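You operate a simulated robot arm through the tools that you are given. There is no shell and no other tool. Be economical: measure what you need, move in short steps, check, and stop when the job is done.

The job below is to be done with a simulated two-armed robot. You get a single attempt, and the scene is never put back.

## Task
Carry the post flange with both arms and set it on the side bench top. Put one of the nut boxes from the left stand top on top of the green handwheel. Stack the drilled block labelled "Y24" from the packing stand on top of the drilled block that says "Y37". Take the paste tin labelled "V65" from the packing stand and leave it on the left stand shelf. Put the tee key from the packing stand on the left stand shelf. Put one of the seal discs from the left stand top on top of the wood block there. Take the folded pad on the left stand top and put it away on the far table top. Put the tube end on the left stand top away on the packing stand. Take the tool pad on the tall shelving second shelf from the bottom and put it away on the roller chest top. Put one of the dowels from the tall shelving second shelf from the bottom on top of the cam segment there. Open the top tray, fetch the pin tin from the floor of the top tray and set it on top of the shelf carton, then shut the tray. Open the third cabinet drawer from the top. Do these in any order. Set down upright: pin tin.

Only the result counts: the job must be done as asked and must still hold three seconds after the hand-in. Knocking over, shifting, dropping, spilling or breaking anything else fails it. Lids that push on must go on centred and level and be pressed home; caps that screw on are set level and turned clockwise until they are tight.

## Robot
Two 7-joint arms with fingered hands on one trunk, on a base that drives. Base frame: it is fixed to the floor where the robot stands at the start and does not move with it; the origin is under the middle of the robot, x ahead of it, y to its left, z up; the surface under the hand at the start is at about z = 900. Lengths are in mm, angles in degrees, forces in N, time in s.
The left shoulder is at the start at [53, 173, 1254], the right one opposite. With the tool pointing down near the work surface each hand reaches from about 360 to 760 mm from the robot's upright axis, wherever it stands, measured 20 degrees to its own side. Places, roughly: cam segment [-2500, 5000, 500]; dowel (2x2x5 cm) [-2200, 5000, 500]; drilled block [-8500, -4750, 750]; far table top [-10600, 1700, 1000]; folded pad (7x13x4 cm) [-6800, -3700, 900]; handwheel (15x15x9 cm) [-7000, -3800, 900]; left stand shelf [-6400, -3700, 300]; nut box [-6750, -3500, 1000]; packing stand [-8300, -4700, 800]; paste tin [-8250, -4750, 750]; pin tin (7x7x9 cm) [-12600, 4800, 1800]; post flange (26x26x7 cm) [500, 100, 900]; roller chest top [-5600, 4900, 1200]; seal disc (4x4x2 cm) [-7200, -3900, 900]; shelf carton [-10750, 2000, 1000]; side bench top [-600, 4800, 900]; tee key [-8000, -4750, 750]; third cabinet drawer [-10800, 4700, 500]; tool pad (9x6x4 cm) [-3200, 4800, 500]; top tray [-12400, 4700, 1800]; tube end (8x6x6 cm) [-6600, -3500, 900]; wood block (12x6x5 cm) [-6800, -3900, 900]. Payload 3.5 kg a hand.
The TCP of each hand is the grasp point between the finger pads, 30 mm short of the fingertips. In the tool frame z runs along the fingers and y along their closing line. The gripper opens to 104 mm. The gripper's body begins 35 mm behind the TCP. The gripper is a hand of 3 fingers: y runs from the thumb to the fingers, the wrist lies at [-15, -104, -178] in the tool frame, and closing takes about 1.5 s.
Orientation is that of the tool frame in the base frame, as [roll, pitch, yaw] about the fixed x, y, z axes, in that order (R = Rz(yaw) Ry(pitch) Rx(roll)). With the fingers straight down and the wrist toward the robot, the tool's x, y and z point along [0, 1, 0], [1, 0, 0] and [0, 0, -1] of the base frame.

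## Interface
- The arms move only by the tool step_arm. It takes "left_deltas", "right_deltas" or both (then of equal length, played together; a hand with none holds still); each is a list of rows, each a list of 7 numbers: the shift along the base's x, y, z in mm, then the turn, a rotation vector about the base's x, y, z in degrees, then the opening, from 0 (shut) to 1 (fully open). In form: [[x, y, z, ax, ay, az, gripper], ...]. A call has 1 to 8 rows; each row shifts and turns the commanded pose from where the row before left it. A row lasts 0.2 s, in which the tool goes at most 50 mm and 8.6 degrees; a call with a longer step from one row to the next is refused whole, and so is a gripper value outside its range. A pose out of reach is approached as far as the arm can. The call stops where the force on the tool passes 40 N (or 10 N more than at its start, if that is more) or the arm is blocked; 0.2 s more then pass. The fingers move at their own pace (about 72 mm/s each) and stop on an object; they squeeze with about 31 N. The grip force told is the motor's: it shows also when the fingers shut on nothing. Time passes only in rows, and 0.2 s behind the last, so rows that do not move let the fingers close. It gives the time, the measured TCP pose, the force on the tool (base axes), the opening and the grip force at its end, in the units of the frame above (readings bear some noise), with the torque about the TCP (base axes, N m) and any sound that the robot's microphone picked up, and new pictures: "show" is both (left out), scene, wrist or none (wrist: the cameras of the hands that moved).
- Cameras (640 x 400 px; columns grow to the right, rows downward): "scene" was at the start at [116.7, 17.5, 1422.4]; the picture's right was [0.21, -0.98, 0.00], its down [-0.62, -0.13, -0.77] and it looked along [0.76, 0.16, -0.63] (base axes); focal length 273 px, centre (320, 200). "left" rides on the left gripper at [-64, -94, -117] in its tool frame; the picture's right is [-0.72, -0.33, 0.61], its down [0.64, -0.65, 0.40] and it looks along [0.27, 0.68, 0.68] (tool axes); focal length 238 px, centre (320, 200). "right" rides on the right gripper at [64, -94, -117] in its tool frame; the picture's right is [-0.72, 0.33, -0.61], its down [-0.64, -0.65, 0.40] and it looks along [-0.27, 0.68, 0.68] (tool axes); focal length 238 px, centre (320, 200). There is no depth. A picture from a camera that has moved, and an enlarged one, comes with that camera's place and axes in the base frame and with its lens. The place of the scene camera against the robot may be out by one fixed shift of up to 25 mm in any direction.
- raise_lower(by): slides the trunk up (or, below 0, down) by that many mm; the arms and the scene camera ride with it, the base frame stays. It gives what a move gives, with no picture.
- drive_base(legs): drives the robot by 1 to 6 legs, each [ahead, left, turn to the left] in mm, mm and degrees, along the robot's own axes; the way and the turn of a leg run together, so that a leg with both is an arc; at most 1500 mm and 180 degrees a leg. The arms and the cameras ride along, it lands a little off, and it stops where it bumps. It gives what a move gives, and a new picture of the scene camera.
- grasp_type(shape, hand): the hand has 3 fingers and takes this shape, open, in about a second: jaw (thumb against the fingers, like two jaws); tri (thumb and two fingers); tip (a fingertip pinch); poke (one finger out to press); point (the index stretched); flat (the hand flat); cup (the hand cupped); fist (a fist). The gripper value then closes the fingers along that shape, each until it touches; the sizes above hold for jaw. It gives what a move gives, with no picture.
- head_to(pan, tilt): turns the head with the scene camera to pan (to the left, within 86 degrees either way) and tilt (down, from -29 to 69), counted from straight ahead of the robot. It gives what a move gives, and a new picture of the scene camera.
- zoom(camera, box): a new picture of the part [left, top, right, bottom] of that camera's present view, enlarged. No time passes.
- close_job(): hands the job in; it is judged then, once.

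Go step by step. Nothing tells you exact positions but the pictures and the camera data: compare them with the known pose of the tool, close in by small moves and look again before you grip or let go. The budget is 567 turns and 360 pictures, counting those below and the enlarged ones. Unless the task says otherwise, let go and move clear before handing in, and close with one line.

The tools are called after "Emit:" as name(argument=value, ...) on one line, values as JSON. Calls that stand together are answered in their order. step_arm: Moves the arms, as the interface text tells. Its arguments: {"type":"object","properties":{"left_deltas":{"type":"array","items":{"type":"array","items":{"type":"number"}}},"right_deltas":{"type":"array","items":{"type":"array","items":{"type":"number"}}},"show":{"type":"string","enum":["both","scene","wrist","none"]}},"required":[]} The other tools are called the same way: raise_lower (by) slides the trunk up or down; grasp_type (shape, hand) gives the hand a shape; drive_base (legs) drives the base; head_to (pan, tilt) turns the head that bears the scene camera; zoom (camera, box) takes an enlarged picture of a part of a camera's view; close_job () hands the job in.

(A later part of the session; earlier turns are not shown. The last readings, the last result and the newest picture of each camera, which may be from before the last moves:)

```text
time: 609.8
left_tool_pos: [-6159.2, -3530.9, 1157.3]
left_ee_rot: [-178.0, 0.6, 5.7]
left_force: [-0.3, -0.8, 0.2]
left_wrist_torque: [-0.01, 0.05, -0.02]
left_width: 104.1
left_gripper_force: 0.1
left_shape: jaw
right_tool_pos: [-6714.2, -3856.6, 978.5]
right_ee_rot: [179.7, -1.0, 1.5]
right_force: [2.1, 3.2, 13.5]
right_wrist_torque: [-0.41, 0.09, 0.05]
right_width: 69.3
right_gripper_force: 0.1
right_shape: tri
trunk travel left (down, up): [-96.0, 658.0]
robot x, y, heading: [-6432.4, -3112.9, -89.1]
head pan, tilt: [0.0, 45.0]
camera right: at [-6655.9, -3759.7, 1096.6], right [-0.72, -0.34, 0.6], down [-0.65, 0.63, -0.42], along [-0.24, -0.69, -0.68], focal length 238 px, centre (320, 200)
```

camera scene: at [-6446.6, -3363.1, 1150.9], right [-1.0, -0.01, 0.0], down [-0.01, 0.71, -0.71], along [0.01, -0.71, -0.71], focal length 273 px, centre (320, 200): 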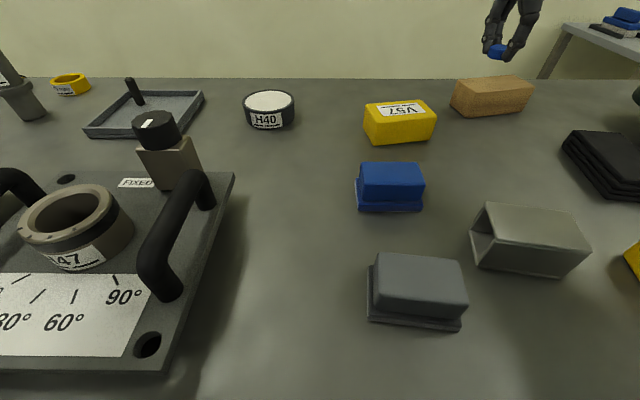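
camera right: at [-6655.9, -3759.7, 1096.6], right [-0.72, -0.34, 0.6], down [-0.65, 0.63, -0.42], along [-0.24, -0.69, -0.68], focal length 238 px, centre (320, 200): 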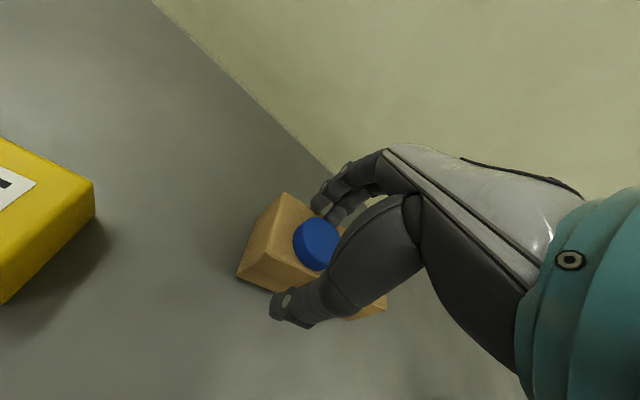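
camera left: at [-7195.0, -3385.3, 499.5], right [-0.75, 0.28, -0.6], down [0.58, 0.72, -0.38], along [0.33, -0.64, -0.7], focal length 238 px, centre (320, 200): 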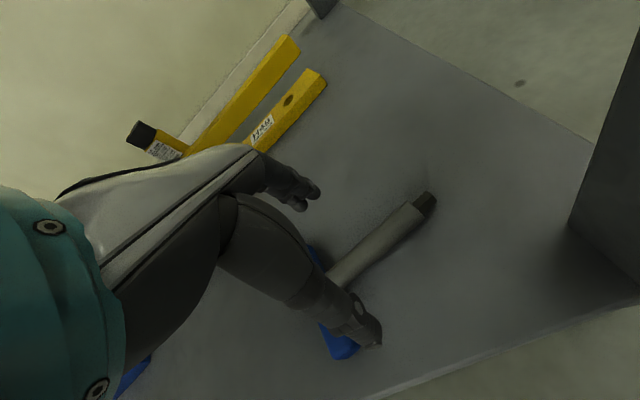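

The disc sits on the block. Lifting straight up.

Emit:
step_arm(right_deltas=[[0, 0, 12, 0, 0, 0, 0.75], [0, 0, 20, 0, 0, 0, 0.8], [0, 0, 30, 0, 0, 0, 0.8], [0, 0, 30, 0, 0, 0, 0.8]], show="wrist")

```text
time: 610.8
left_tool_pos: [-6158.7, -3532.4, 1157.9]
left_ee_rot: [-177.9, 0.6, 5.7]
left_force: [-0.4, -0.4, 0.2]
left_wrist_torque: [0.0, -0.01, 0.02]
left_width: 103.9
left_gripper_force: 0.1
left_shape: jaw
right_tool_pos: [-6723.6, -3854.7, 1038.7]
right_ee_rot: [179.8, -0.8, 1.4]
right_force: [0.8, 1.7, 0.1]
right_wrist_torque: [-0.02, -0.02, 0.03]
right_width: 82.8
right_gripper_force: 0.1
right_shape: tri
right hand out of reach, approached as far as the arm can: row 3, 4
trunk travel left (down, up): [-96.0, 658.0]
robot x, y, heading: [-6431.5, -3112.6, -89.3]
head pan, tilt: [0.0, 45.0]
camera right: at [-6664.3, -3758.9, 1155.6], right [-0.72, -0.34, 0.6], down [-0.65, 0.64, -0.42], along [-0.24, -0.69, -0.68], focal length 238 px, centre (320, 200)
```

right: 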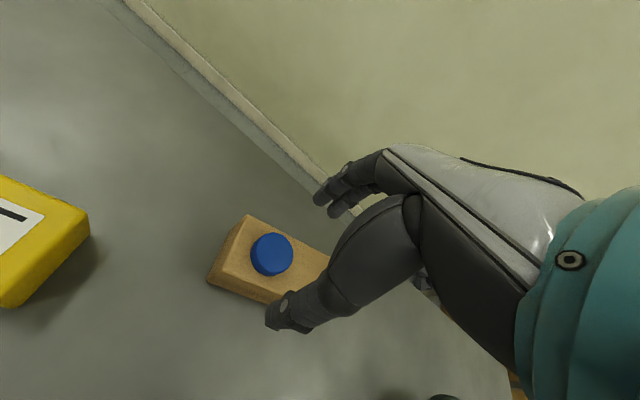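

Disc done. Next V65: reset the right hand to jaw, back off, and go west so the left hand reaches the tin.

Emit:
raise_lower(by=150)

Emit:
grasp_type(hand="right", shape="jaw")

Emit:
drive_base(legs=[[-200, 0, 0], [0, -940, 0]])

Emit:
zoom(camera="left", box=[0, 0, 640, 400])

```text
time: 612.5
left_tool_pos: [-6160.2, -3532.9, 1306.7]
left_ee_rot: [-177.9, 0.6, 5.7]
left_force: [-1.0, -0.2, -0.1]
left_wrist_torque: [0.01, -0.03, -0.01]
left_width: 103.8
left_gripper_force: 0.1
left_shape: jaw
right_tool_pos: [-6725.1, -3778.4, 1295.9]
right_ee_rot: [169.7, -0.7, 1.5]
right_force: [0.0, -0.3, 1.0]
right_wrist_torque: [-0.04, 0.03, 0.01]
right_width: 82.8
right_gripper_force: 0.0
right_shape: tri
trunk travel left (down, up): [-246.0, 508.0]
robot x, y, heading: [-6429.7, -3110.0, -89.4]
head pan, tilt: [0.0, 45.0]
```

```text
time: 613.4
left_tool_pos: [-6159.1, -3531.4, 1306.7]
left_ee_rot: [-177.9, 0.5, 5.6]
left_force: [0.2, -0.8, 0.1]
left_wrist_torque: [-0.01, 0.0, 0.01]
left_width: 103.8
left_gripper_force: 0.0
left_shape: jaw
right_tool_pos: [-6725.2, -3777.6, 1295.6]
right_ee_rot: [169.6, -0.8, 1.5]
right_force: [-0.2, 0.0, -0.7]
right_wrist_torque: [0.02, 0.0, 0.03]
right_width: 103.9
right_gripper_force: 0.0
right_shape: jaw
trunk travel left (down, up): [-246.0, 508.0]
robot x, y, heading: [-6430.5, -3109.5, -89.2]
head pan, tilt: [0.0, 45.0]
```

```text
time: 619.5
left_tool_pos: [-7099.5, -3337.8, 1308.1]
left_ee_rot: [-177.8, 0.6, 4.6]
left_force: [0.1, -0.1, 0.2]
left_wrist_torque: [0.0, -0.01, 0.0]
left_width: 103.8
left_gripper_force: 0.1
left_shape: jaw
right_tool_pos: [-7669.7, -3572.8, 1296.0]
right_ee_rot: [169.7, -0.7, 0.4]
right_force: [0.3, -0.7, -0.6]
right_wrist_torque: [-0.01, 0.01, -0.02]
right_width: 103.6
right_gripper_force: 0.0
right_shape: jaw
trunk travel left (down, up): [-246.0, 508.0]
robot x, y, heading: [-7365.1, -2913.0, -90.6]
head pan, tilt: [0.0, 45.0]
camera scene: at [-7383.6, -3083.5, 1307.8], right [-1.0, 0.01, 0.0], down [0.01, 0.71, -0.71], along [-0.01, -0.71, -0.71], focal length 273 px, centre (320, 200)
```

scene: 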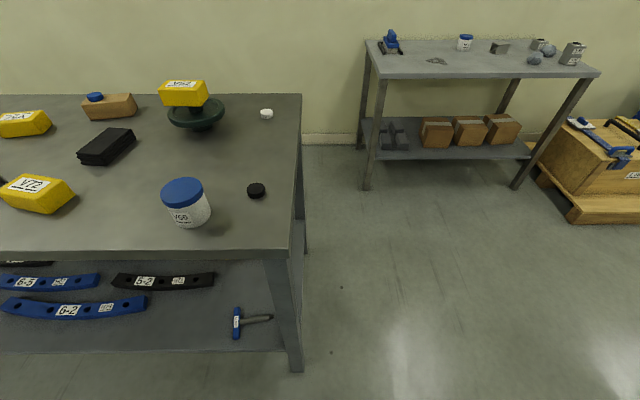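

```text
1.00 times, centred on (320, 200) of left (not enlarged: the box is as wide or as high as the picture)
camera zoom: at [-7170.2, -3252.4, 1427.7], right [-0.75, 0.29, -0.59], down [0.58, 0.72, -0.39], along [0.31, -0.64, -0.71], focal length 238 px, centre (320, 200)
```

zoom: 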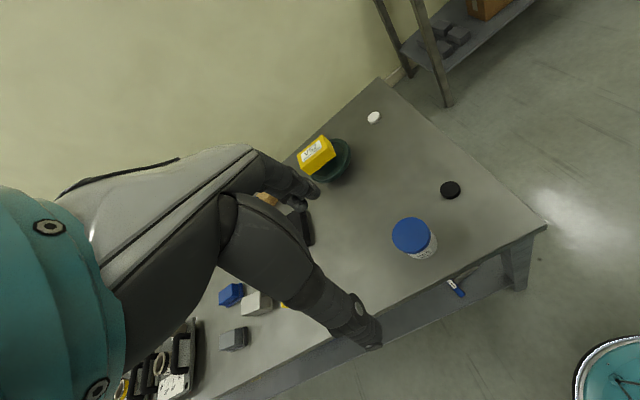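

V65 is at about (-7112,-3448). Lowering the left arm and driving over it.

Emit:
step_arm(left_deltas=[[0, 0, -45, -1, 0, 0, 1], [0, 0, -45, -1, 0, 0, 1], [0, 0, -45, 0, 0, 0, 1], [0, 0, -45, 0, 0, 0, 1], [0, 0, -45, 0, 0, 0, 1], [0, 0, -30, 0, 0, 0, 1]], show="none")

Emit:
drive_base(legs=[[108, -12, 0.4]])

Emit:
zoom(camera="left", box=[200, 100, 520, 400])

```text
time: 620.9
left_tool_pos: [-7101.2, -3336.4, 1053.9]
left_ee_rot: [-180.0, 0.7, 4.5]
left_force: [0.0, 1.2, -0.2]
left_wrist_torque: [0.01, -0.02, 0.0]
left_width: 103.8
left_gripper_force: 0.0
left_shape: jaw
right_tool_pos: [-7669.7, -3571.1, 1296.0]
right_ee_rot: [169.8, -0.9, 0.4]
right_force: [0.5, -0.3, -0.2]
right_wrist_torque: [0.0, 0.0, 0.0]
right_width: 104.2
right_gripper_force: 0.0
right_shape: jaw
trunk travel left (down, up): [-246.0, 508.0]
robot x, y, heading: [-7361.1, -2910.3, -90.5]
head pan, tilt: [0.0, 45.0]
```

```text
time: 622.1
left_tool_pos: [-7111.6, -3441.7, 1052.9]
left_ee_rot: [-179.9, 0.8, 5.0]
left_force: [-0.1, -0.7, -0.4]
left_wrist_torque: [0.02, 0.0, 0.0]
left_width: 103.8
left_gripper_force: 0.0
left_shape: jaw
right_tool_pos: [-7677.9, -3683.0, 1295.2]
right_ee_rot: [169.8, -0.8, 0.8]
right_force: [1.0, -0.2, -0.1]
right_wrist_torque: [0.03, -0.03, -0.02]
right_width: 104.0
right_gripper_force: 0.0
right_shape: jaw
trunk travel left (down, up): [-246.0, 508.0]
robot x, y, heading: [-7374.3, -3016.7, -90.1]
head pan, tilt: [0.0, 45.0]
camera scene: at [-7394.7, -3191.6, 1307.6], right [-1.0, 0.0, 0.0], down [0.0, 0.71, -0.71], along [0.0, -0.71, -0.71], focal length 273 px, centre (320, 200)
```

scene: 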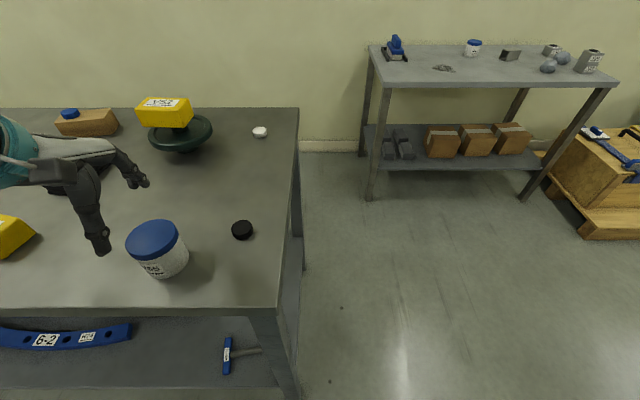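

```text
1.33 times, centred on (360, 250) of left
camera zoom: at [-7181.2, -3354.3, 1171.1], right [-0.75, 0.26, -0.6], down [0.58, 0.71, -0.41], along [0.32, -0.66, -0.68], focal length 318 px, centre (267, 133)
```

zoom: 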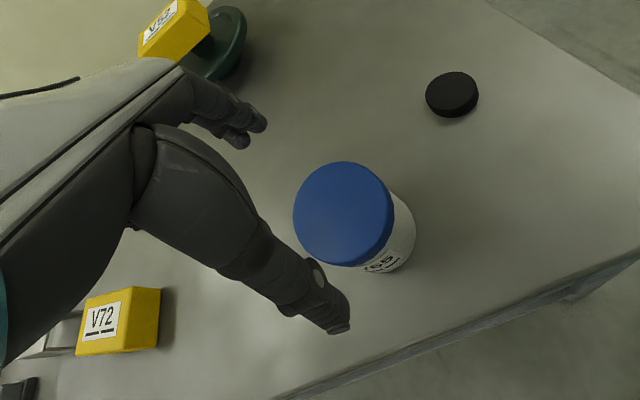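

Emit:
step_arm(left_deltas=[[-9, -2, -20, 0, 0, 0, 1], [0, 0, -28, 0, 0, 0, 1], [0, 0, -28, 0, 0, 0, 1], [0, 0, -26, 0, 0, 0, 1]], show="wrist")

```text
time: 623.1
left_tool_pos: [-7119.1, -3443.7, 951.7]
left_ee_rot: [-179.9, 0.8, 5.0]
left_force: [-0.2, -1.5, 2.4]
left_wrist_torque: [-0.06, -0.01, 0.0]
left_width: 104.0
left_gripper_force: 0.1
left_shape: jaw
right_tool_pos: [-7677.1, -3681.1, 1295.9]
right_ee_rot: [169.6, -0.7, 0.8]
right_force: [-0.2, -0.2, -0.2]
right_wrist_torque: [0.05, -0.01, -0.02]
right_width: 104.1
right_gripper_force: 0.1
right_shape: jaw
trunk travel left (down, up): [-246.0, 508.0]
robot x, y, heading: [-7377.7, -3020.4, -90.1]
head pan, tilt: [0.0, 45.0]
camera left: at [-7189.7, -3355.1, 1068.5], right [-0.75, 0.26, -0.6], down [0.58, 0.71, -0.41], along [0.32, -0.66, -0.68], focal length 238 px, centre (320, 200)
```

left: 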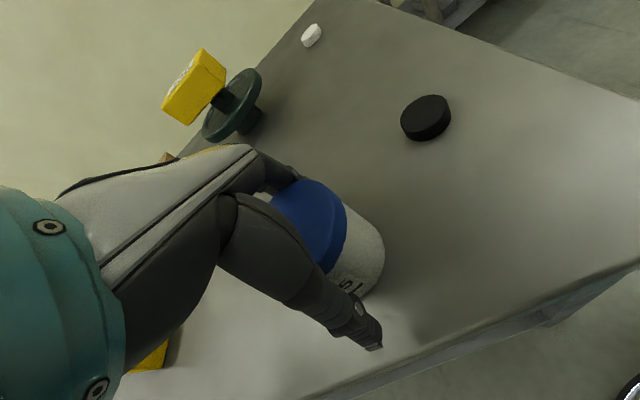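

Straddling the tin. Closing and lifting.

Emit:
step_arm(left_deltas=[[0, 0, 0, 0, 0, 0, 0.7], [0, 0, 0, 0, 0, 0, 0.5], [0, 0, 0, 0, 0, 0, 0], [0, 0, 0, 0, 0, 0, 0], [0, 0, 0, 0, 0, 0, 0], [0, 0, 0, 0, 0, 0, 0], [0, 0, 40, 0, 0, 0, 0], [0, 0, 40, 0, 0, 0, 0]], show="none")

Emit:
drive_base(legs=[[-430, 0, 0]])

```text
time: 624.9
left_tool_pos: [-7118.9, -3444.6, 1032.6]
left_ee_rot: [-179.8, 0.7, 5.0]
left_force: [0.2, -0.6, -2.1]
left_wrist_torque: [-0.04, 0.03, -0.02]
left_width: 59.6
left_gripper_force: 31.3
left_shape: jaw
right_tool_pos: [-7678.1, -3680.2, 1295.3]
right_ee_rot: [169.7, -0.8, 0.9]
right_force: [0.2, -0.6, -0.3]
right_wrist_torque: [0.0, -0.01, 0.03]
right_width: 104.0
right_gripper_force: 0.1
right_shape: jaw
trunk travel left (down, up): [-246.0, 508.0]
robot x, y, heading: [-7374.5, -3017.6, -90.0]
head pan, tilt: [0.0, 45.0]
```

```text
time: 627.5
left_tool_pos: [-7118.0, -3014.1, 1032.6]
left_ee_rot: [-179.9, 0.7, 5.0]
left_force: [-0.3, -0.2, -3.7]
left_wrist_torque: [0.0, 0.01, 0.02]
left_width: 59.8
left_gripper_force: 31.0
left_shape: jaw
right_tool_pos: [-7676.3, -3250.6, 1295.8]
right_ee_rot: [169.7, -0.7, 0.9]
right_force: [0.3, 0.5, 0.7]
right_wrist_torque: [-0.03, 0.0, 0.02]
right_width: 103.9
right_gripper_force: 0.0
right_shape: jaw
trunk travel left (down, up): [-246.0, 508.0]
robot x, y, heading: [-7373.0, -2586.3, -90.1]
head pan, tilt: [0.0, 45.0]
camera scene: at [-7393.4, -2759.4, 1307.8], right [-1.0, 0.0, 0.0], down [0.0, 0.71, -0.71], along [0.0, -0.71, -0.71], focal length 273 px, centre (320, 200)
```

scene: 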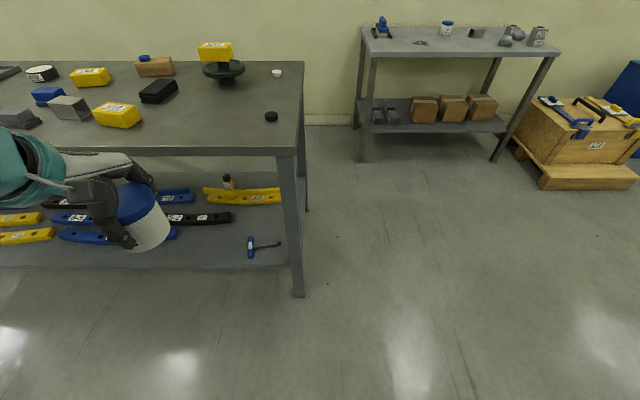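

Emit:
raise_lower(by=-235)

Emit:
step_arm(left_deltas=[[0, -15, -45, 0, 0, 0, 0], [0, -15, -45, 0, 0, 0, 0], [0, -15, -45, 0, 0, 0, 0], [0, -15, -45, 0, 0, 0, 0], [0, -15, -45, 0, 0, 0, 0], [0, -15, -45, 0, 0, 0, 0], [0, -15, -45, 0, 0, 0, 0], [0, -10, -45, 0, 0, 0, 0]], show="none")

```text
time: 630.0
left_tool_pos: [-7117.8, -3059.7, 710.6]
left_ee_rot: [-164.8, -0.7, 5.0]
left_force: [-0.1, 0.5, -2.4]
left_wrist_torque: [0.01, 0.0, 0.04]
left_width: 59.5
left_gripper_force: 30.7
left_shape: jaw
right_tool_pos: [-7676.7, -3250.2, 1062.0]
right_ee_rot: [169.8, -0.8, 0.9]
right_force: [0.9, 0.3, -0.1]
right_wrist_torque: [-0.01, 0.01, 0.03]
right_width: 103.6
right_gripper_force: 0.1
right_shape: jaw
trunk travel left (down, up): [-11.0, 743.0]
robot x, y, heading: [-7373.4, -2588.4, -90.0]
head pan, tilt: [0.0, 45.0]
```

```text
time: 631.8
left_tool_pos: [-7118.3, -3175.8, 348.7]
left_ee_rot: [-164.6, -0.7, 4.9]
left_force: [-0.2, 0.0, -3.2]
left_wrist_torque: [-0.04, 0.01, -0.03]
left_width: 59.2
left_gripper_force: 31.3
left_shape: jaw
right_tool_pos: [-7677.4, -3251.6, 1061.0]
right_ee_rot: [169.8, -0.8, 0.8]
right_force: [-0.2, -0.5, -0.1]
right_wrist_torque: [0.0, -0.01, 0.03]
right_width: 103.9
right_gripper_force: 0.1
right_shape: jaw
trunk travel left (down, up): [-11.0, 743.0]
robot x, y, heading: [-7369.8, -2584.2, -90.5]
head pan, tilt: [0.0, 45.0]
```

Emit:
step_arm(left_deltas=[[0, 0, 25, -7.6, 0, 0, 0], [0, 0, 25, -7.6, 0, 0, 0]], show="none")

Emit:
drive_base(legs=[[0, 128, 0.4], [240, 0, 0]])

Emit:
zoom(camera="left", box=[0, 0, 640, 400])

```text
time: 632.4
left_tool_pos: [-7117.6, -3175.1, 398.4]
left_ee_rot: [-179.8, 0.7, 4.9]
left_force: [0.1, -0.6, -2.6]
left_wrist_torque: [-0.01, 0.02, -0.03]
left_width: 59.1
left_gripper_force: 31.1
left_shape: jaw
right_tool_pos: [-7677.9, -3249.8, 1060.8]
right_ee_rot: [169.7, -0.8, 0.8]
right_force: [0.5, -0.4, -0.1]
right_wrist_torque: [0.01, -0.03, 0.0]
right_width: 103.8
right_gripper_force: 0.1
right_shape: jaw
trunk travel left (down, up): [-11.0, 743.0]
robot x, y, heading: [-7376.2, -2586.2, -90.1]
head pan, tilt: [0.0, 45.0]
```

```text
time: 635.0
left_tool_pos: [-6985.2, -3412.9, 398.4]
left_ee_rot: [-179.8, 0.7, 5.5]
left_force: [1.5, 0.1, -2.7]
left_wrist_torque: [0.0, -0.01, 0.01]
left_width: 59.4
left_gripper_force: 31.2
left_shape: jaw
right_tool_pos: [-7544.4, -3494.5, 1061.0]
right_ee_rot: [169.8, -0.8, 1.4]
right_force: [0.3, -0.1, 0.8]
right_wrist_torque: [-0.03, 0.0, 0.01]
right_width: 104.0
right_gripper_force: 0.2
right_shape: jaw
trunk travel left (down, up): [-11.0, 743.0]
robot x, y, heading: [-7245.2, -2829.0, -89.6]
head pan, tilt: [0.0, 45.0]
camera scene: at [-7264.2, -3131.6, 1059.6], right [-1.0, -0.01, 0.0], down [0.0, 0.71, -0.71], along [0.0, -0.71, -0.71], focal length 273 px, centre (320, 200)
```

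scene: 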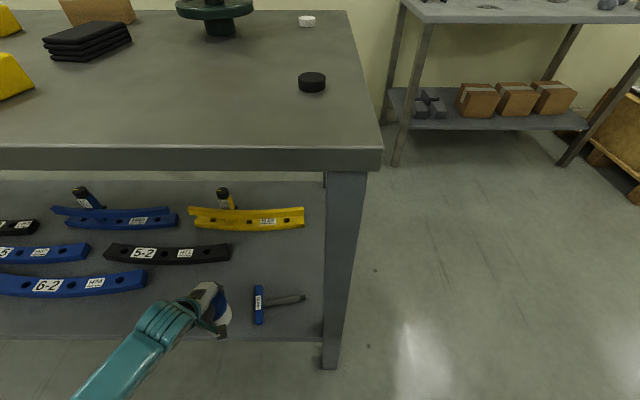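

```text
1.00 times, centred on (320, 200) of left (not enlarged: the box is as wide or as high as the picture)
camera zoom: at [-7056.7, -3326.1, 514.7], right [-0.75, 0.26, -0.6], down [0.57, 0.71, -0.41], along [0.32, -0.65, -0.68], focal length 238 px, centre (320, 200)
```

zoom: 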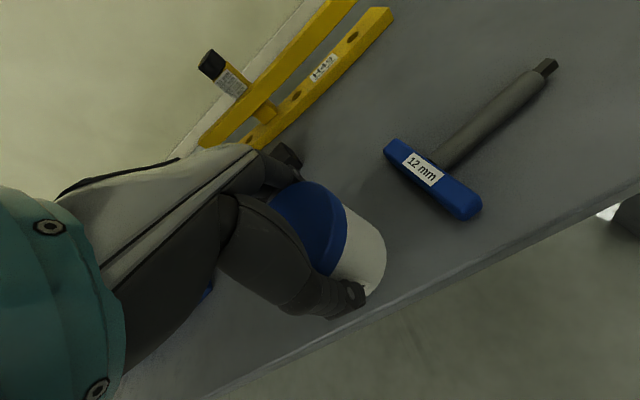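

Emit:
drive_base(legs=[[58, -5, 0]])

Emit:
step_arm(left_deltas=[[0, 0, -20, 0, 0, 0, 0], [0, 0, -18, 0, 0, 0, 0], [0, 0, -4, 0, 0, 0, 0], [0, 0, -4, 0, 0, 0, 0], [0, 0, 0, 0, 0, 0, 0]], show="none")

```text
time: 636.0
left_tool_pos: [-6990.2, -3469.4, 397.5]
left_ee_rot: [-179.8, 0.6, 5.4]
left_force: [0.3, -0.5, -2.1]
left_wrist_torque: [0.01, 0.02, -0.04]
left_width: 59.3
left_gripper_force: 31.2
left_shape: jaw
right_tool_pos: [-7547.9, -3551.8, 1060.0]
right_ee_rot: [169.7, -0.7, 1.5]
right_force: [-0.4, -1.3, 0.4]
right_wrist_torque: [0.01, 0.03, -0.01]
right_width: 103.7
right_gripper_force: 0.0
right_shape: jaw
trunk travel left (down, up): [-11.0, 743.0]
robot x, y, heading: [-7251.0, -2885.2, -89.8]
head pan, tilt: [0.0, 45.0]
camera scene: at [-7268.6, -3188.2, 1059.6], right [-1.0, -0.01, 0.0], down [0.0, 0.71, -0.71], along [0.0, -0.71, -0.71], focal length 273 px, centre (320, 200)
```

scene: 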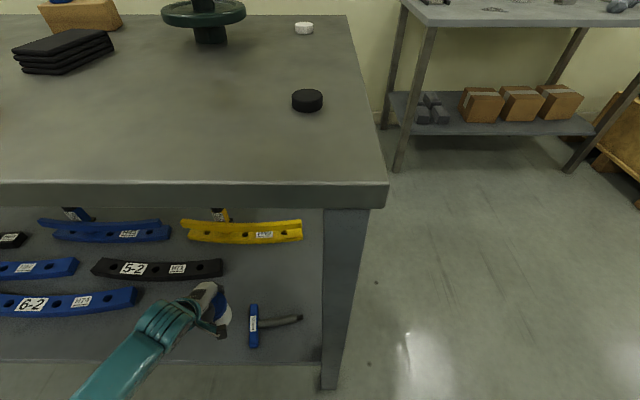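

```text
time: 637.2
left_tool_pos: [-6988.1, -3469.5, 350.6]
left_ee_rot: [-179.8, 0.6, 5.5]
left_force: [0.7, -0.5, -3.0]
left_wrist_torque: [-0.02, -0.01, -0.01]
left_width: 59.4
left_gripper_force: 30.6
left_shape: jaw
right_tool_pos: [-7548.2, -3549.4, 1061.0]
right_ee_rot: [169.8, -0.8, 1.4]
right_force: [0.2, -0.6, -0.6]
right_wrist_torque: [0.0, 0.01, 0.01]
right_width: 103.8
right_gripper_force: 0.0
right_shape: jaw
trunk travel left (down, up): [-11.0, 743.0]
robot x, y, heading: [-7250.3, -2883.6, -89.4]
head pan, tilt: [0.0, 45.0]
```

Emit:
step_arm(left_deltas=[[0, 0, -3, 0, 0, 0, 0], [0, 0, -2, 0, 0, 0, 0], [0, 0, -2, 0, 0, 0, 0], [0, 0, 0, 0, 0, 0, 0]], show="none")

```text
time: 638.2
left_tool_pos: [-6988.4, -3471.3, 347.5]
left_ee_rot: [179.7, 0.7, 5.6]
left_force: [2.2, 4.7, 27.5]
left_wrist_torque: [0.26, -0.04, 0.08]
left_width: 59.1
left_gripper_force: 31.2
left_shape: jaw
right_tool_pos: [-7547.8, -3546.2, 1062.7]
right_ee_rot: [169.6, -0.8, 1.4]
right_force: [0.5, 0.3, -0.1]
right_wrist_torque: [0.02, 0.0, -0.03]
right_width: 103.9
right_gripper_force: 0.0
right_shape: jaw
trunk travel left (down, up): [-11.0, 743.0]
robot x, y, heading: [-7252.0, -2886.5, -89.6]
head pan, tilt: [0.0, 45.0]
```

Down on the shelf. Releasing, rising above the tin, and backing out.

Emit:
step_arm(left_deltas=[[0, 0, 2, 0, 0, 0, 0.8], [0, 0, 0, 0, 0, 0, 1], [0, 0, 0, 0, 0, 0, 1], [0, 0, 0, 0, 0, 0, 1], [0, 0, 30, 0, 0, 0, 1], [0, 0, 40, 0, 0, 0, 1], [0, 0, 40, 0, 0, 0, 1]], show="wrist")

Emit:
drive_base(legs=[[-450, 0, 0]])

```text
time: 639.8
left_tool_pos: [-6989.0, -3471.3, 457.5]
left_ee_rot: [-179.9, 0.5, 5.4]
left_force: [-0.1, -0.3, -0.5]
left_wrist_torque: [0.0, -0.01, 0.04]
left_width: 103.7
left_gripper_force: 0.1
left_shape: jaw
right_tool_pos: [-7548.0, -3549.7, 1062.1]
right_ee_rot: [169.7, -0.8, 1.4]
right_force: [0.7, 0.1, 0.1]
right_wrist_torque: [0.02, -0.02, 0.02]
right_width: 104.0
right_gripper_force: 0.0
right_shape: jaw
trunk travel left (down, up): [-11.0, 743.0]
robot x, y, heading: [-7249.6, -2883.0, -89.2]
head pan, tilt: [0.0, 45.0]
camera left: at [-7059.9, -3384.4, 574.0], right [-0.75, 0.26, -0.6], down [0.57, 0.71, -0.41], along [0.33, -0.65, -0.68], focal length 238 px, centre (320, 200)
```

left: 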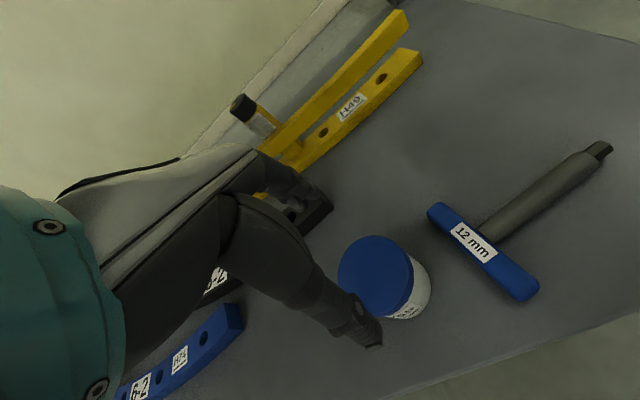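

```text
time: 642.5
left_tool_pos: [-6992.0, -3022.0, 455.6]
left_ee_rot: [-179.8, 0.7, 5.5]
left_force: [0.1, 0.3, -0.6]
left_wrist_torque: [0.02, 0.02, -0.02]
left_width: 104.0
left_gripper_force: 0.0
left_shape: jaw
right_tool_pos: [-7551.4, -3098.5, 1060.6]
right_ee_rot: [169.6, -0.7, 1.4]
right_force: [-0.6, 0.3, 0.6]
right_wrist_torque: [-0.01, -0.01, -0.03]
right_width: 104.0
right_gripper_force: 0.0
right_shape: jaw
trunk travel left (down, up): [-11.0, 743.0]
robot x, y, heading: [-7255.9, -2433.9, -89.7]
head pan, tilt: [0.0, 45.0]
camera scene: at [-7271.8, -2736.6, 1059.8], right [-1.0, -0.01, 0.0], down [0.0, 0.71, -0.71], along [0.0, -0.71, -0.71], focal length 273 px, centre (320, 200)
```

scene: 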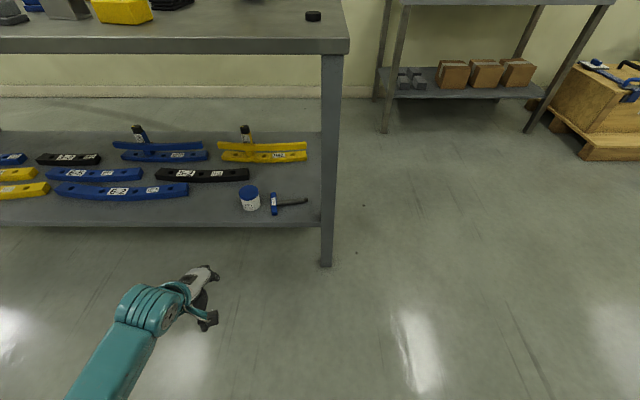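

V65 and the tee key are both on the shelf. Next the tube end with the right hand: raise the trunk, lift the left hand clear, and reposition the right.

Emit:
raise_lower(by=375)

Emit:
step_arm(left_deltas=[[0, 0, 45, 0, 0, 0, 1], [0, 0, 45, 0, 0, 0, 1], [0, 0, 45, 0, 0, 0, 1], [0, 0, 45, 0, 0, 0, 1], [0, 0, 45, 0, 0, 0, 1], [0, 0, 45, 0, 0, 0, 1], [0, 0, 20, 0, 0, 0, 1]], right_deltas=[[0, 20, -40, 3, 0, 0, 1], [0, 20, -40, 3, 0, 0, 1], [0, 20, -40, 3, 0, 0, 1], [0, 20, -40, 1, 0, 0, 1], [0, 20, -40, 0, 0, 0, 1], [0, 20, -40, 0, 0, 0, 1], [0, 20, -40, 0, 0, 0, 1]], show="none")

Emit:
drive_base(legs=[[0, 900, 0]])

```text
time: 646.1
left_tool_pos: [-6990.7, -3021.9, 831.4]
left_ee_rot: [-179.7, 0.7, 5.5]
left_force: [-0.9, -0.1, 0.4]
left_wrist_torque: [0.01, -0.02, -0.01]
left_width: 103.6
left_gripper_force: 0.0
left_shape: jaw
right_tool_pos: [-7551.4, -3032.5, 1507.4]
right_ee_rot: [162.7, -0.7, 1.4]
right_force: [-0.8, -0.4, -0.1]
right_wrist_torque: [0.0, 0.0, 0.0]
right_width: 104.0
right_gripper_force: 0.0
right_shape: jaw
trunk travel left (down, up): [-386.0, 368.0]
robot x, y, heading: [-7253.9, -2427.6, -89.6]
head pan, tilt: [0.0, 45.0]
```

```text
time: 647.7
left_tool_pos: [-6993.9, -3019.9, 1121.8]
left_ee_rot: [-179.8, 0.7, 5.5]
left_force: [-1.0, -0.6, -0.8]
left_wrist_torque: [-0.02, 0.03, 0.0]
left_width: 103.9
left_gripper_force: 0.0
left_shape: jaw
right_tool_pos: [-7553.9, -2890.3, 1227.7]
right_ee_rot: [172.6, -1.0, 1.3]
right_force: [0.6, 0.5, 0.1]
right_wrist_torque: [0.01, -0.01, 0.04]
right_width: 103.9
right_gripper_force: 0.1
right_shape: jaw
trunk travel left (down, up): [-386.0, 368.0]
robot x, y, heading: [-7257.5, -2435.3, -89.8]
head pan, tilt: [0.0, 45.0]
```

```text
time: 652.4
left_tool_pos: [-6092.9, -3011.9, 1120.7]
left_ee_rot: [-179.7, 0.7, 5.7]
left_force: [0.0, 0.0, 1.0]
left_wrist_torque: [-0.03, 0.01, -0.01]
left_width: 103.7
left_gripper_force: 0.0
left_shape: jaw
right_tool_pos: [-6651.5, -2885.0, 1228.2]
right_ee_rot: [172.6, -1.0, 1.5]
right_force: [0.2, 0.1, 0.4]
right_wrist_torque: [-0.02, 0.01, -0.02]
right_width: 104.0
right_gripper_force: 0.1
right_shape: jaw
trunk travel left (down, up): [-386.0, 368.0]
robot x, y, heading: [-6358.4, -2425.3, -89.2]
head pan, tilt: [0.0, 45.0]
camera scene: at [-6373.7, -2549.6, 1450.0], right [-1.0, -0.01, 0.0], down [-0.01, 0.71, -0.71], along [0.01, -0.71, -0.71], focal length 273 px, centre (320, 200)
```

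scene: 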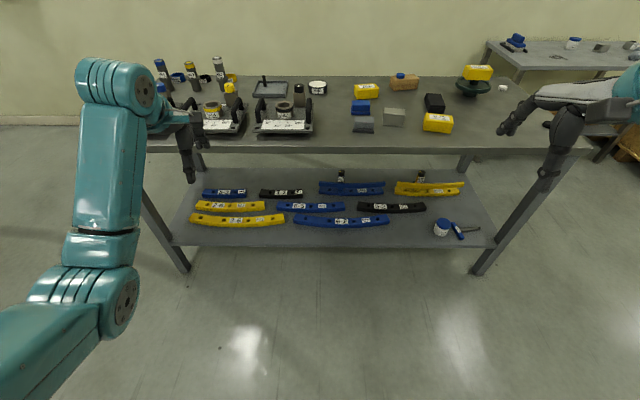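

Emit:
step_arm(left_deltas=[[0, 0, 30, 0, 0, 0, 1], [0, 0, 30, 0, 0, 0, 1], [0, 0, 20, 0, 0, 0, 1], [0, 0, 0, 0, 0, 0, 1], [0, 0, 0, 0, 0, 0, 1]], right_deltas=[[0, -10, -40, 3.7, 0, 0, 1], [0, -10, -40, 3.7, 0, 0, 1], [0, -10, -40, 0, 0, 0, 1], [0, -10, -35, 0, 0, 0, 1], [0, -10, -25, 0, 0, 0, 1]], show="none")

Emit:
drive_base(legs=[[560, 0, -0.6]])

Emit:
zoom(camera="right", box=[0, 0, 640, 400])

```text
time: 653.6
left_tool_pos: [-6092.9, -3012.5, 1200.3]
left_ee_rot: [-179.8, 0.7, 5.7]
left_force: [-0.6, 0.6, -0.5]
left_wrist_torque: [-0.01, -0.02, 0.01]
left_width: 104.0
left_gripper_force: 0.1
left_shape: jaw
right_tool_pos: [-6652.2, -2933.7, 1046.3]
right_ee_rot: [180.0, -1.2, 1.4]
right_force: [0.2, 0.1, 0.2]
right_wrist_torque: [0.01, -0.01, 0.0]
right_width: 103.9
right_gripper_force: 0.0
right_shape: jaw
trunk travel left (down, up): [-386.0, 368.0]
robot x, y, heading: [-6354.4, -2424.7, -89.2]
head pan, tilt: [0.0, 45.0]
```

```text
time: 656.8
left_tool_pos: [-6088.9, -3570.7, 1201.0]
left_ee_rot: [-179.8, 0.7, 5.6]
left_force: [-0.5, 0.5, 0.1]
left_wrist_torque: [0.01, -0.01, 0.02]
left_width: 103.7
left_gripper_force: 0.1
left_shape: jaw
right_tool_pos: [-6647.0, -3489.3, 1046.0]
right_ee_rot: [179.9, -1.0, 1.3]
right_force: [-0.4, 0.4, 0.8]
right_wrist_torque: [0.02, -0.03, -0.02]
right_width: 103.8
right_gripper_force: 0.1
right_shape: jaw
trunk travel left (down, up): [-386.0, 368.0]
robot x, y, heading: [-6351.6, -2982.1, -89.3]
head pan, tilt: [0.0, 45.0]
camera scene: at [-6369.2, -3106.5, 1450.0], right [-1.0, -0.01, 0.0], down [-0.01, 0.71, -0.71], along [0.01, -0.71, -0.71], focal length 273 px, centre (320, 200)
```

scene: 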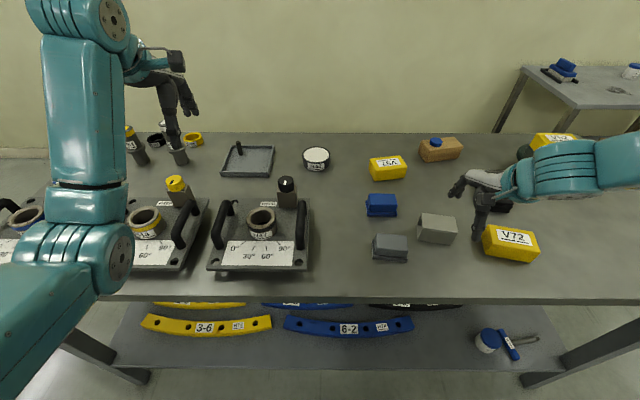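

```text
1.00 times, centred on (320, 200) of right (not enlarged: the box is as wide or as high as the picture)
camera zoom: at [-6587.3, -3394.6, 1164.6], right [-0.72, -0.34, 0.6], down [-0.65, 0.64, -0.42], along [-0.24, -0.69, -0.68], focal length 238 px, centre (320, 200)
```

zoom: 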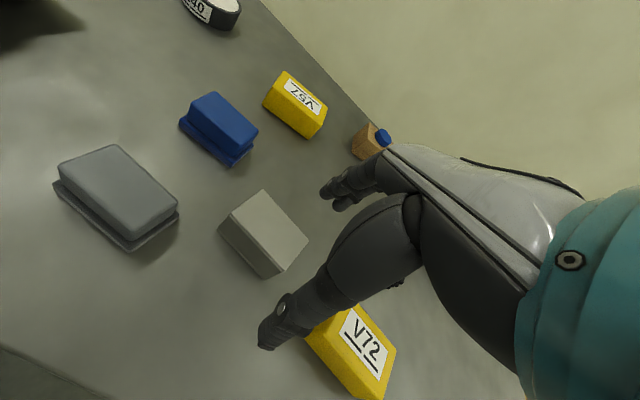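

The tube end is at (-6631,-3532). Aligning and lowering.

Emit:
drive_base(legs=[[43, 16, 0]])

Emit:
raise_lower(by=-95)

Emit:
step_arm(right_deltas=[[0, 0, -5, 0, 0, -4, 1]], show="wrist")

```text
time: 657.8
left_tool_pos: [-6073.0, -3614.3, 1198.8]
left_ee_rot: [-179.7, 0.6, 5.5]
left_force: [0.6, -0.2, 0.4]
left_wrist_torque: [0.0, 0.02, 0.0]
left_width: 103.8
left_gripper_force: 0.1
left_shape: jaw
right_tool_pos: [-6629.6, -3533.2, 1046.8]
right_ee_rot: [-179.9, -1.1, 1.2]
right_force: [0.2, -0.5, 0.5]
right_wrist_torque: [0.02, 0.01, -0.03]
right_width: 104.0
right_gripper_force: 0.1
right_shape: jaw
trunk travel left (down, up): [-386.0, 368.0]
robot x, y, heading: [-6333.4, -3021.1, -89.7]
head pan, tilt: [0.0, 45.0]
camera scene: at [-6352.1, -3150.2, 1449.8], right [-1.0, -0.01, 0.0], down [-0.01, 0.71, -0.71], along [0.01, -0.71, -0.71], focal length 273 px, centre (320, 200)
```

scene: 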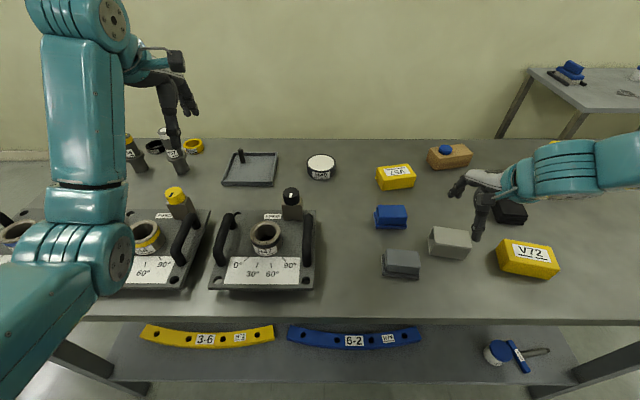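

```text
time: 659.0
left_tool_pos: [-6072.4, -3610.9, 1106.8]
left_ee_rot: [-179.8, 0.7, 5.6]
left_force: [-0.1, 0.0, 0.1]
left_wrist_torque: [-0.01, 0.0, -0.03]
left_width: 103.9
left_gripper_force: 0.1
left_shape: jaw
right_tool_pos: [-6630.2, -3530.7, 952.7]
right_ee_rot: [-179.9, -1.2, 1.2]
right_force: [-1.0, -0.2, -0.6]
right_wrist_torque: [-0.01, 0.02, 0.01]
right_width: 103.9
right_gripper_force: 0.1
right_shape: jaw
trunk travel left (down, up): [-291.0, 463.0]
robot x, y, heading: [-6336.4, -3022.5, -89.6]
head pan, tilt: [0.0, 45.0]
```

```text
time: 659.4
left_tool_pos: [-6072.2, -3612.1, 1106.1]
left_ee_rot: [-179.9, 0.7, 5.6]
left_force: [-0.2, -0.1, 0.2]
left_wrist_torque: [0.01, -0.01, -0.02]
left_width: 104.1
left_gripper_force: 0.1
left_shape: jaw
right_tool_pos: [-6630.6, -3531.5, 947.0]
right_ee_rot: [180.0, -1.2, -3.0]
right_force: [-0.6, 0.4, 0.4]
right_wrist_torque: [-0.02, -0.01, -0.02]
right_width: 104.2
right_gripper_force: 0.0
right_shape: jaw
trunk travel left (down, up): [-291.0, 463.0]
robot x, y, heading: [-6334.8, -3026.6, -89.7]
head pan, tilt: [0.0, 45.0]
camera right: at [-6564.3, -3440.8, 1065.1], right [-0.75, -0.29, 0.6], down [-0.6, 0.68, -0.42], along [-0.29, -0.67, -0.68], focal length 238 px, centre (320, 200)
```

right: 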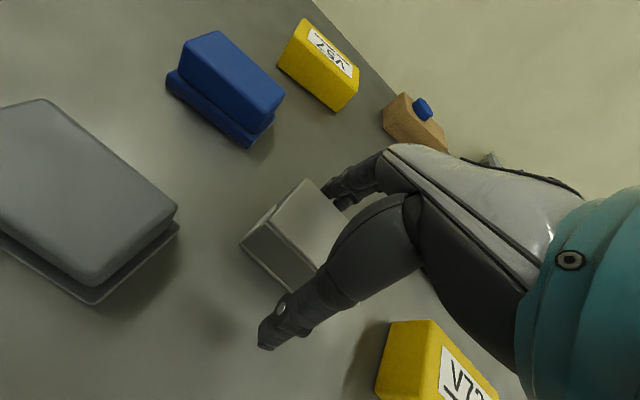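

Straddling the tube end. Closing and lifting.

Emit:
step_arm(right_deltas=[[0, 0, -8, 0, 0, 0, 0.8], [0, 0, -6, 0, 0, 0, 0.7], [0, 0, 0, 0, 0, 0, 0], [0, 0, 0, 0, 0, 0, 0], [0, 0, 0, 0, 0, 0, 0], [0, 0, 0, 0, 0, 0, 0]], show="none")

Emit:
raise_lower(by=190)

Emit:
zoom(camera="right", box=[0, 0, 640, 400])

```text
time: 660.8
left_tool_pos: [-6072.9, -3612.1, 1105.4]
left_ee_rot: [-179.8, 0.6, 5.6]
left_force: [-0.1, 0.3, -1.2]
left_wrist_torque: [0.0, -0.03, -0.02]
left_width: 103.9
left_gripper_force: 0.0
left_shape: jaw
right_tool_pos: [-6630.8, -3531.4, 932.0]
right_ee_rot: [-180.0, -1.2, -2.8]
right_force: [-0.1, 0.2, 0.0]
right_wrist_torque: [-0.04, 0.0, -0.09]
right_width: 44.4
right_gripper_force: 30.9
right_shape: jaw
trunk travel left (down, up): [-291.0, 463.0]
robot x, y, heading: [-6328.5, -3021.5, -89.5]
head pan, tilt: [0.0, 45.0]
```

```text
time: 662.9
left_tool_pos: [-6073.0, -3614.0, 1294.0]
left_ee_rot: [-179.8, 0.6, 5.6]
left_force: [-0.4, 0.0, -0.5]
left_wrist_torque: [-0.02, 0.0, -0.01]
left_width: 104.1
left_gripper_force: 0.0
left_shape: jaw
right_tool_pos: [-6631.5, -3531.3, 1121.8]
right_ee_rot: [-179.9, -1.1, -2.8]
right_force: [-0.9, 0.8, -4.2]
right_wrist_torque: [0.03, 0.0, 0.03]
right_width: 44.3
right_gripper_force: 31.3
right_shape: jaw
trunk travel left (down, up): [-481.0, 273.0]
robot x, y, heading: [-6335.3, -3026.5, -89.9]
head pan, tilt: [0.0, 45.0]
```

```text
1.00 times, centred on (320, 200) of right (not enlarged: the box is as wide or as high as the picture)
camera zoom: at [-6564.8, -3441.3, 1240.1], right [-0.75, -0.29, 0.6], down [-0.6, 0.68, -0.42], along [-0.29, -0.67, -0.68], focal length 238 px, centre (320, 200)
```

zoom: 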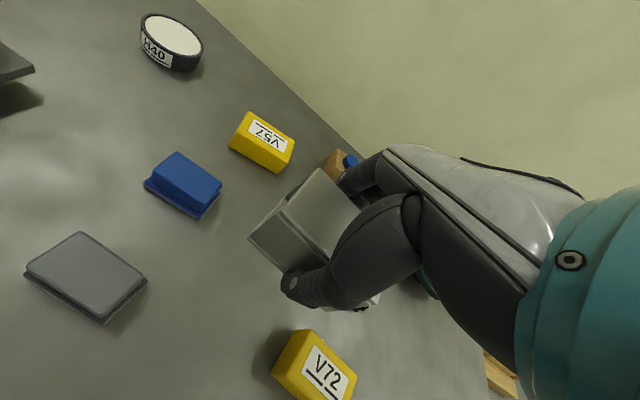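

Tube end held. Now the folded pad with the left hand: yaw it by about 75° to grip across the pad's short side.

Emit:
step_arm(left_deltas=[[0, 0, 0, 0, 0, 8.4, 1], [0, 0, 0, 0, 0, 8.4, 1], [0, 0, 0, 0, 0, 8.4, 1], [0, 0, 0, 0, 0, 8.4, 1], [0, 0, 0, 0, 0, 8.4, 1], [0, 0, 0, 0, 0, 8.4, 1], [0, 0, 0, 0, 0, 8.4, 1], [0, 0, 0, 0, 0, 8.4, 1]], show="none")

Emit:
drive_base(legs=[[-30, -760, 0]])

Emit:
zoom(camera="left", box=[0, 0, 640, 400])

```text
time: 664.7
left_tool_pos: [-6072.2, -3612.4, 1295.3]
left_ee_rot: [-179.9, 0.7, 72.9]
left_force: [-0.3, -0.3, -0.5]
left_wrist_torque: [0.0, -0.01, 0.02]
left_width: 103.9
left_gripper_force: 0.1
left_shape: jaw
right_tool_pos: [-6630.6, -3532.4, 1121.0]
right_ee_rot: [179.9, -1.3, -2.8]
right_force: [-0.6, 0.2, -3.7]
right_wrist_torque: [0.0, -0.04, 0.0]
right_width: 44.3
right_gripper_force: 30.7
right_shape: jaw
trunk travel left (down, up): [-481.0, 273.0]
robot x, y, heading: [-6330.0, -3028.9, -89.7]
head pan, tilt: [0.0, 45.0]
```

```text
time: 668.8
left_tool_pos: [-6822.4, -3588.6, 1295.2]
left_ee_rot: [-179.9, 0.8, 72.8]
left_force: [0.0, 0.3, -0.1]
left_wrist_torque: [-0.02, 0.01, 0.02]
left_width: 103.6
left_gripper_force: 0.2
left_shape: jaw
right_tool_pos: [-7380.5, -3508.3, 1122.6]
right_ee_rot: [180.0, -1.0, -2.7]
right_force: [-0.8, -0.3, -3.7]
right_wrist_torque: [0.03, 0.01, 0.02]
right_width: 44.2
right_gripper_force: 31.2
right_shape: jaw
trunk travel left (down, up): [-481.0, 273.0]
robot x, y, heading: [-7088.9, -3002.3, -89.6]
head pan, tilt: [0.0, 45.0]
camera scene: at [-7103.7, -3106.3, 1545.6], right [-1.0, -0.01, 0.0], down [-0.01, 0.71, -0.71], along [0.01, -0.71, -0.71], focal length 273 px, centre (320, 200)
```

scene: 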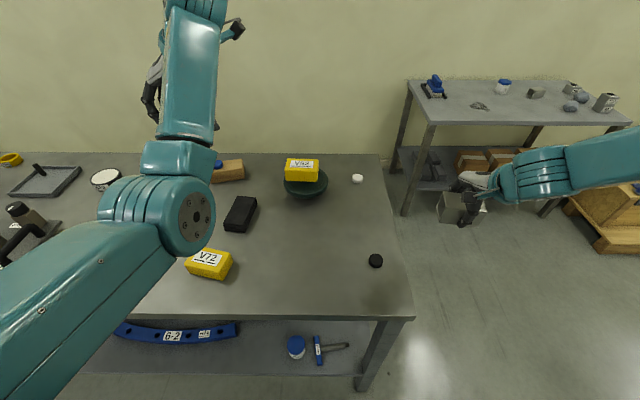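

```text
1.00 times, centred on (320, 200) of left (not enlarged: the box is as wide or as high as the picture)
camera zoom: at [-6930.6, -3620.8, 1412.5], right [-0.53, -0.6, -0.6], down [-0.44, 0.8, -0.41], along [0.73, 0.05, -0.68], focal length 238 px, centre (320, 200)
```

zoom: 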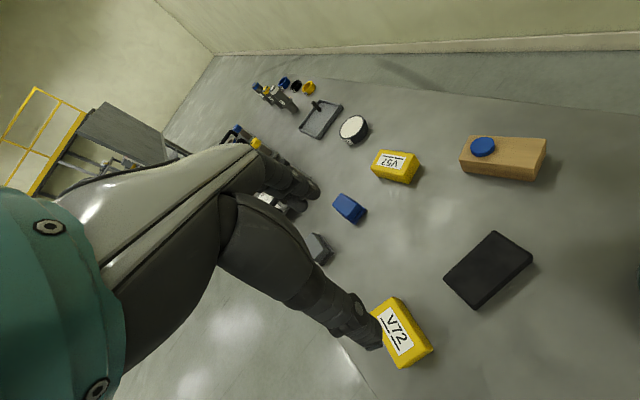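

The pad's centre is (-6839,-3673), long axis about 82°. Aligning the left hand over it, keeping the right hand above the top.

Emit:
drive_base(legs=[[84, -17, 0]])

Emit:
raise_lower(by=-120)

Emit:
step_arm(left_deltas=[[0, 0, -30, 0, 0, 8.4, 1], [0, 0, -40, 0, 0, 0, 1], [0, 0, -40, 0, 0, 0, 1], [0, 0, -40, 0, 0, 0, 1]], show="wrist")

```text
time: 669.9
left_tool_pos: [-6837.4, -3673.1, 1295.3]
left_ee_rot: [-179.8, 0.6, 73.0]
left_force: [0.4, -0.6, 0.2]
left_wrist_torque: [-0.03, 0.02, -0.01]
left_width: 103.9
left_gripper_force: 0.1
left_shape: jaw
right_tool_pos: [-7395.6, -3591.7, 1122.4]
right_ee_rot: [-179.9, -1.2, -2.7]
right_force: [-0.7, -0.5, -4.8]
right_wrist_torque: [-0.02, 0.01, -0.02]
right_width: 44.1
right_gripper_force: 30.8
right_shape: jaw
trunk travel left (down, up): [-481.0, 273.0]
robot x, y, heading: [-7099.2, -3082.7, -89.5]
head pan, tilt: [0.0, 45.0]
camera scene: at [-7120.0, -3190.1, 1545.6], right [-1.0, -0.01, 0.0], down [-0.01, 0.71, -0.71], along [0.01, -0.71, -0.71], focal length 273 px, centre (320, 200)
```

scene: 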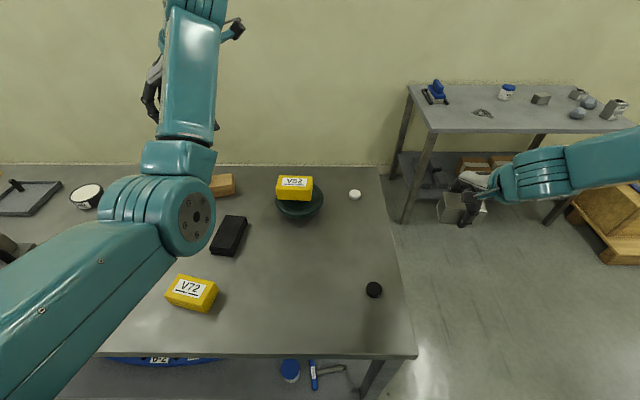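

```text
time: 671.4
left_tool_pos: [-6837.4, -3672.5, 1176.6]
left_ee_rot: [-179.9, 0.7, 72.8]
left_force: [1.0, 0.1, 0.4]
left_wrist_torque: [-0.02, -0.01, 0.01]
left_width: 103.9
left_gripper_force: 0.1
left_shape: jaw
right_tool_pos: [-7396.6, -3592.3, 1002.5]
right_ee_rot: [180.0, -1.1, -2.7]
right_force: [-0.7, -0.5, -3.5]
right_wrist_torque: [0.01, 0.0, 0.01]
right_width: 44.2
right_gripper_force: 31.0
right_shape: jaw
trunk travel left (down, up): [-361.0, 393.0]
robot x, y, heading: [-7101.9, -3082.1, -89.3]
head pan, tilt: [0.0, 45.0]
```

```text
time: 672.4
left_tool_pos: [-6838.5, -3672.9, 1024.7]
left_ee_rot: [-179.9, 0.8, 81.3]
left_force: [0.4, -0.4, 0.5]
left_wrist_torque: [-0.03, 0.01, 0.01]
left_width: 103.5
left_gripper_force: 0.2
left_shape: jaw
right_tool_pos: [-7396.0, -3591.7, 1001.0]
right_ee_rot: [-179.9, -1.1, -2.7]
right_force: [-0.1, 0.4, -3.3]
right_wrist_torque: [0.01, 0.0, 0.0]
right_width: 43.9
right_gripper_force: 30.7
right_shape: jaw
trunk travel left (down, up): [-361.0, 393.0]
robot x, y, heading: [-7099.3, -3087.0, -89.8]
head pan, tilt: [0.0, 45.0]
camera left: at [-6940.8, -3719.7, 1142.5], right [-0.43, -0.67, -0.6], down [-0.55, 0.73, -0.41], along [0.71, 0.15, -0.68], focal length 238 px, centre (320, 200)
```

left: 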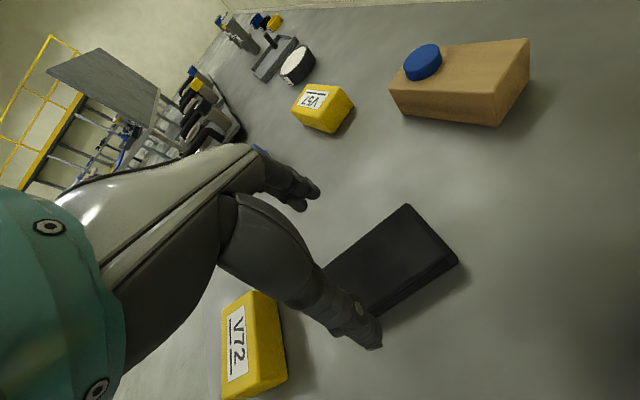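

Emit:
step_arm(left_deltas=[[-3, -4, -30, 0, 0, 0, 1], [0, 0, -30, 0, 0, 0, 1], [0, 0, -25, 0, 0, 0, 1], [0, 0, -10, 0, 0, 0, 1]], show="wrist")

```text
time: 673.4
left_tool_pos: [-6841.4, -3676.7, 931.5]
left_ee_rot: [-179.7, 0.8, 81.3]
left_force: [0.0, 0.1, 0.7]
left_wrist_torque: [0.0, 0.01, 0.0]
left_width: 104.0
left_gripper_force: 0.1
left_shape: jaw
right_tool_pos: [-7396.6, -3591.5, 1002.5]
right_ee_rot: [-180.0, -1.1, -2.8]
right_force: [-0.1, 0.7, -4.1]
right_wrist_torque: [0.01, 0.0, -0.01]
right_width: 44.0
right_gripper_force: 30.9
right_shape: jaw
trunk travel left (down, up): [-361.0, 393.0]
robot x, y, heading: [-7102.7, -3087.9, -89.5]
head pan, tilt: [0.0, 45.0]
camera left: at [-6943.8, -3723.5, 1047.9], right [-0.43, -0.67, -0.6], down [-0.55, 0.73, -0.41], along [0.71, 0.15, -0.68], focal length 238 px, centre (320, 200)
```

left: 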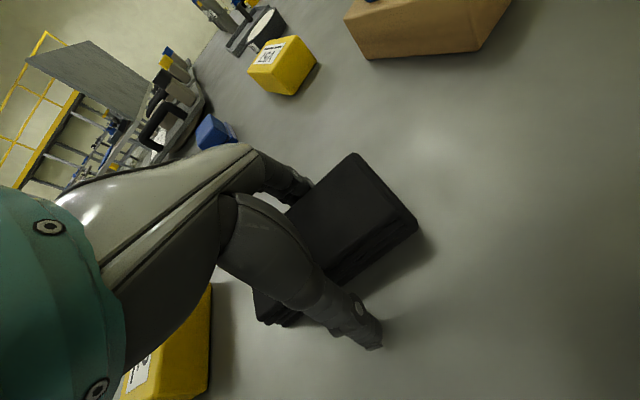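

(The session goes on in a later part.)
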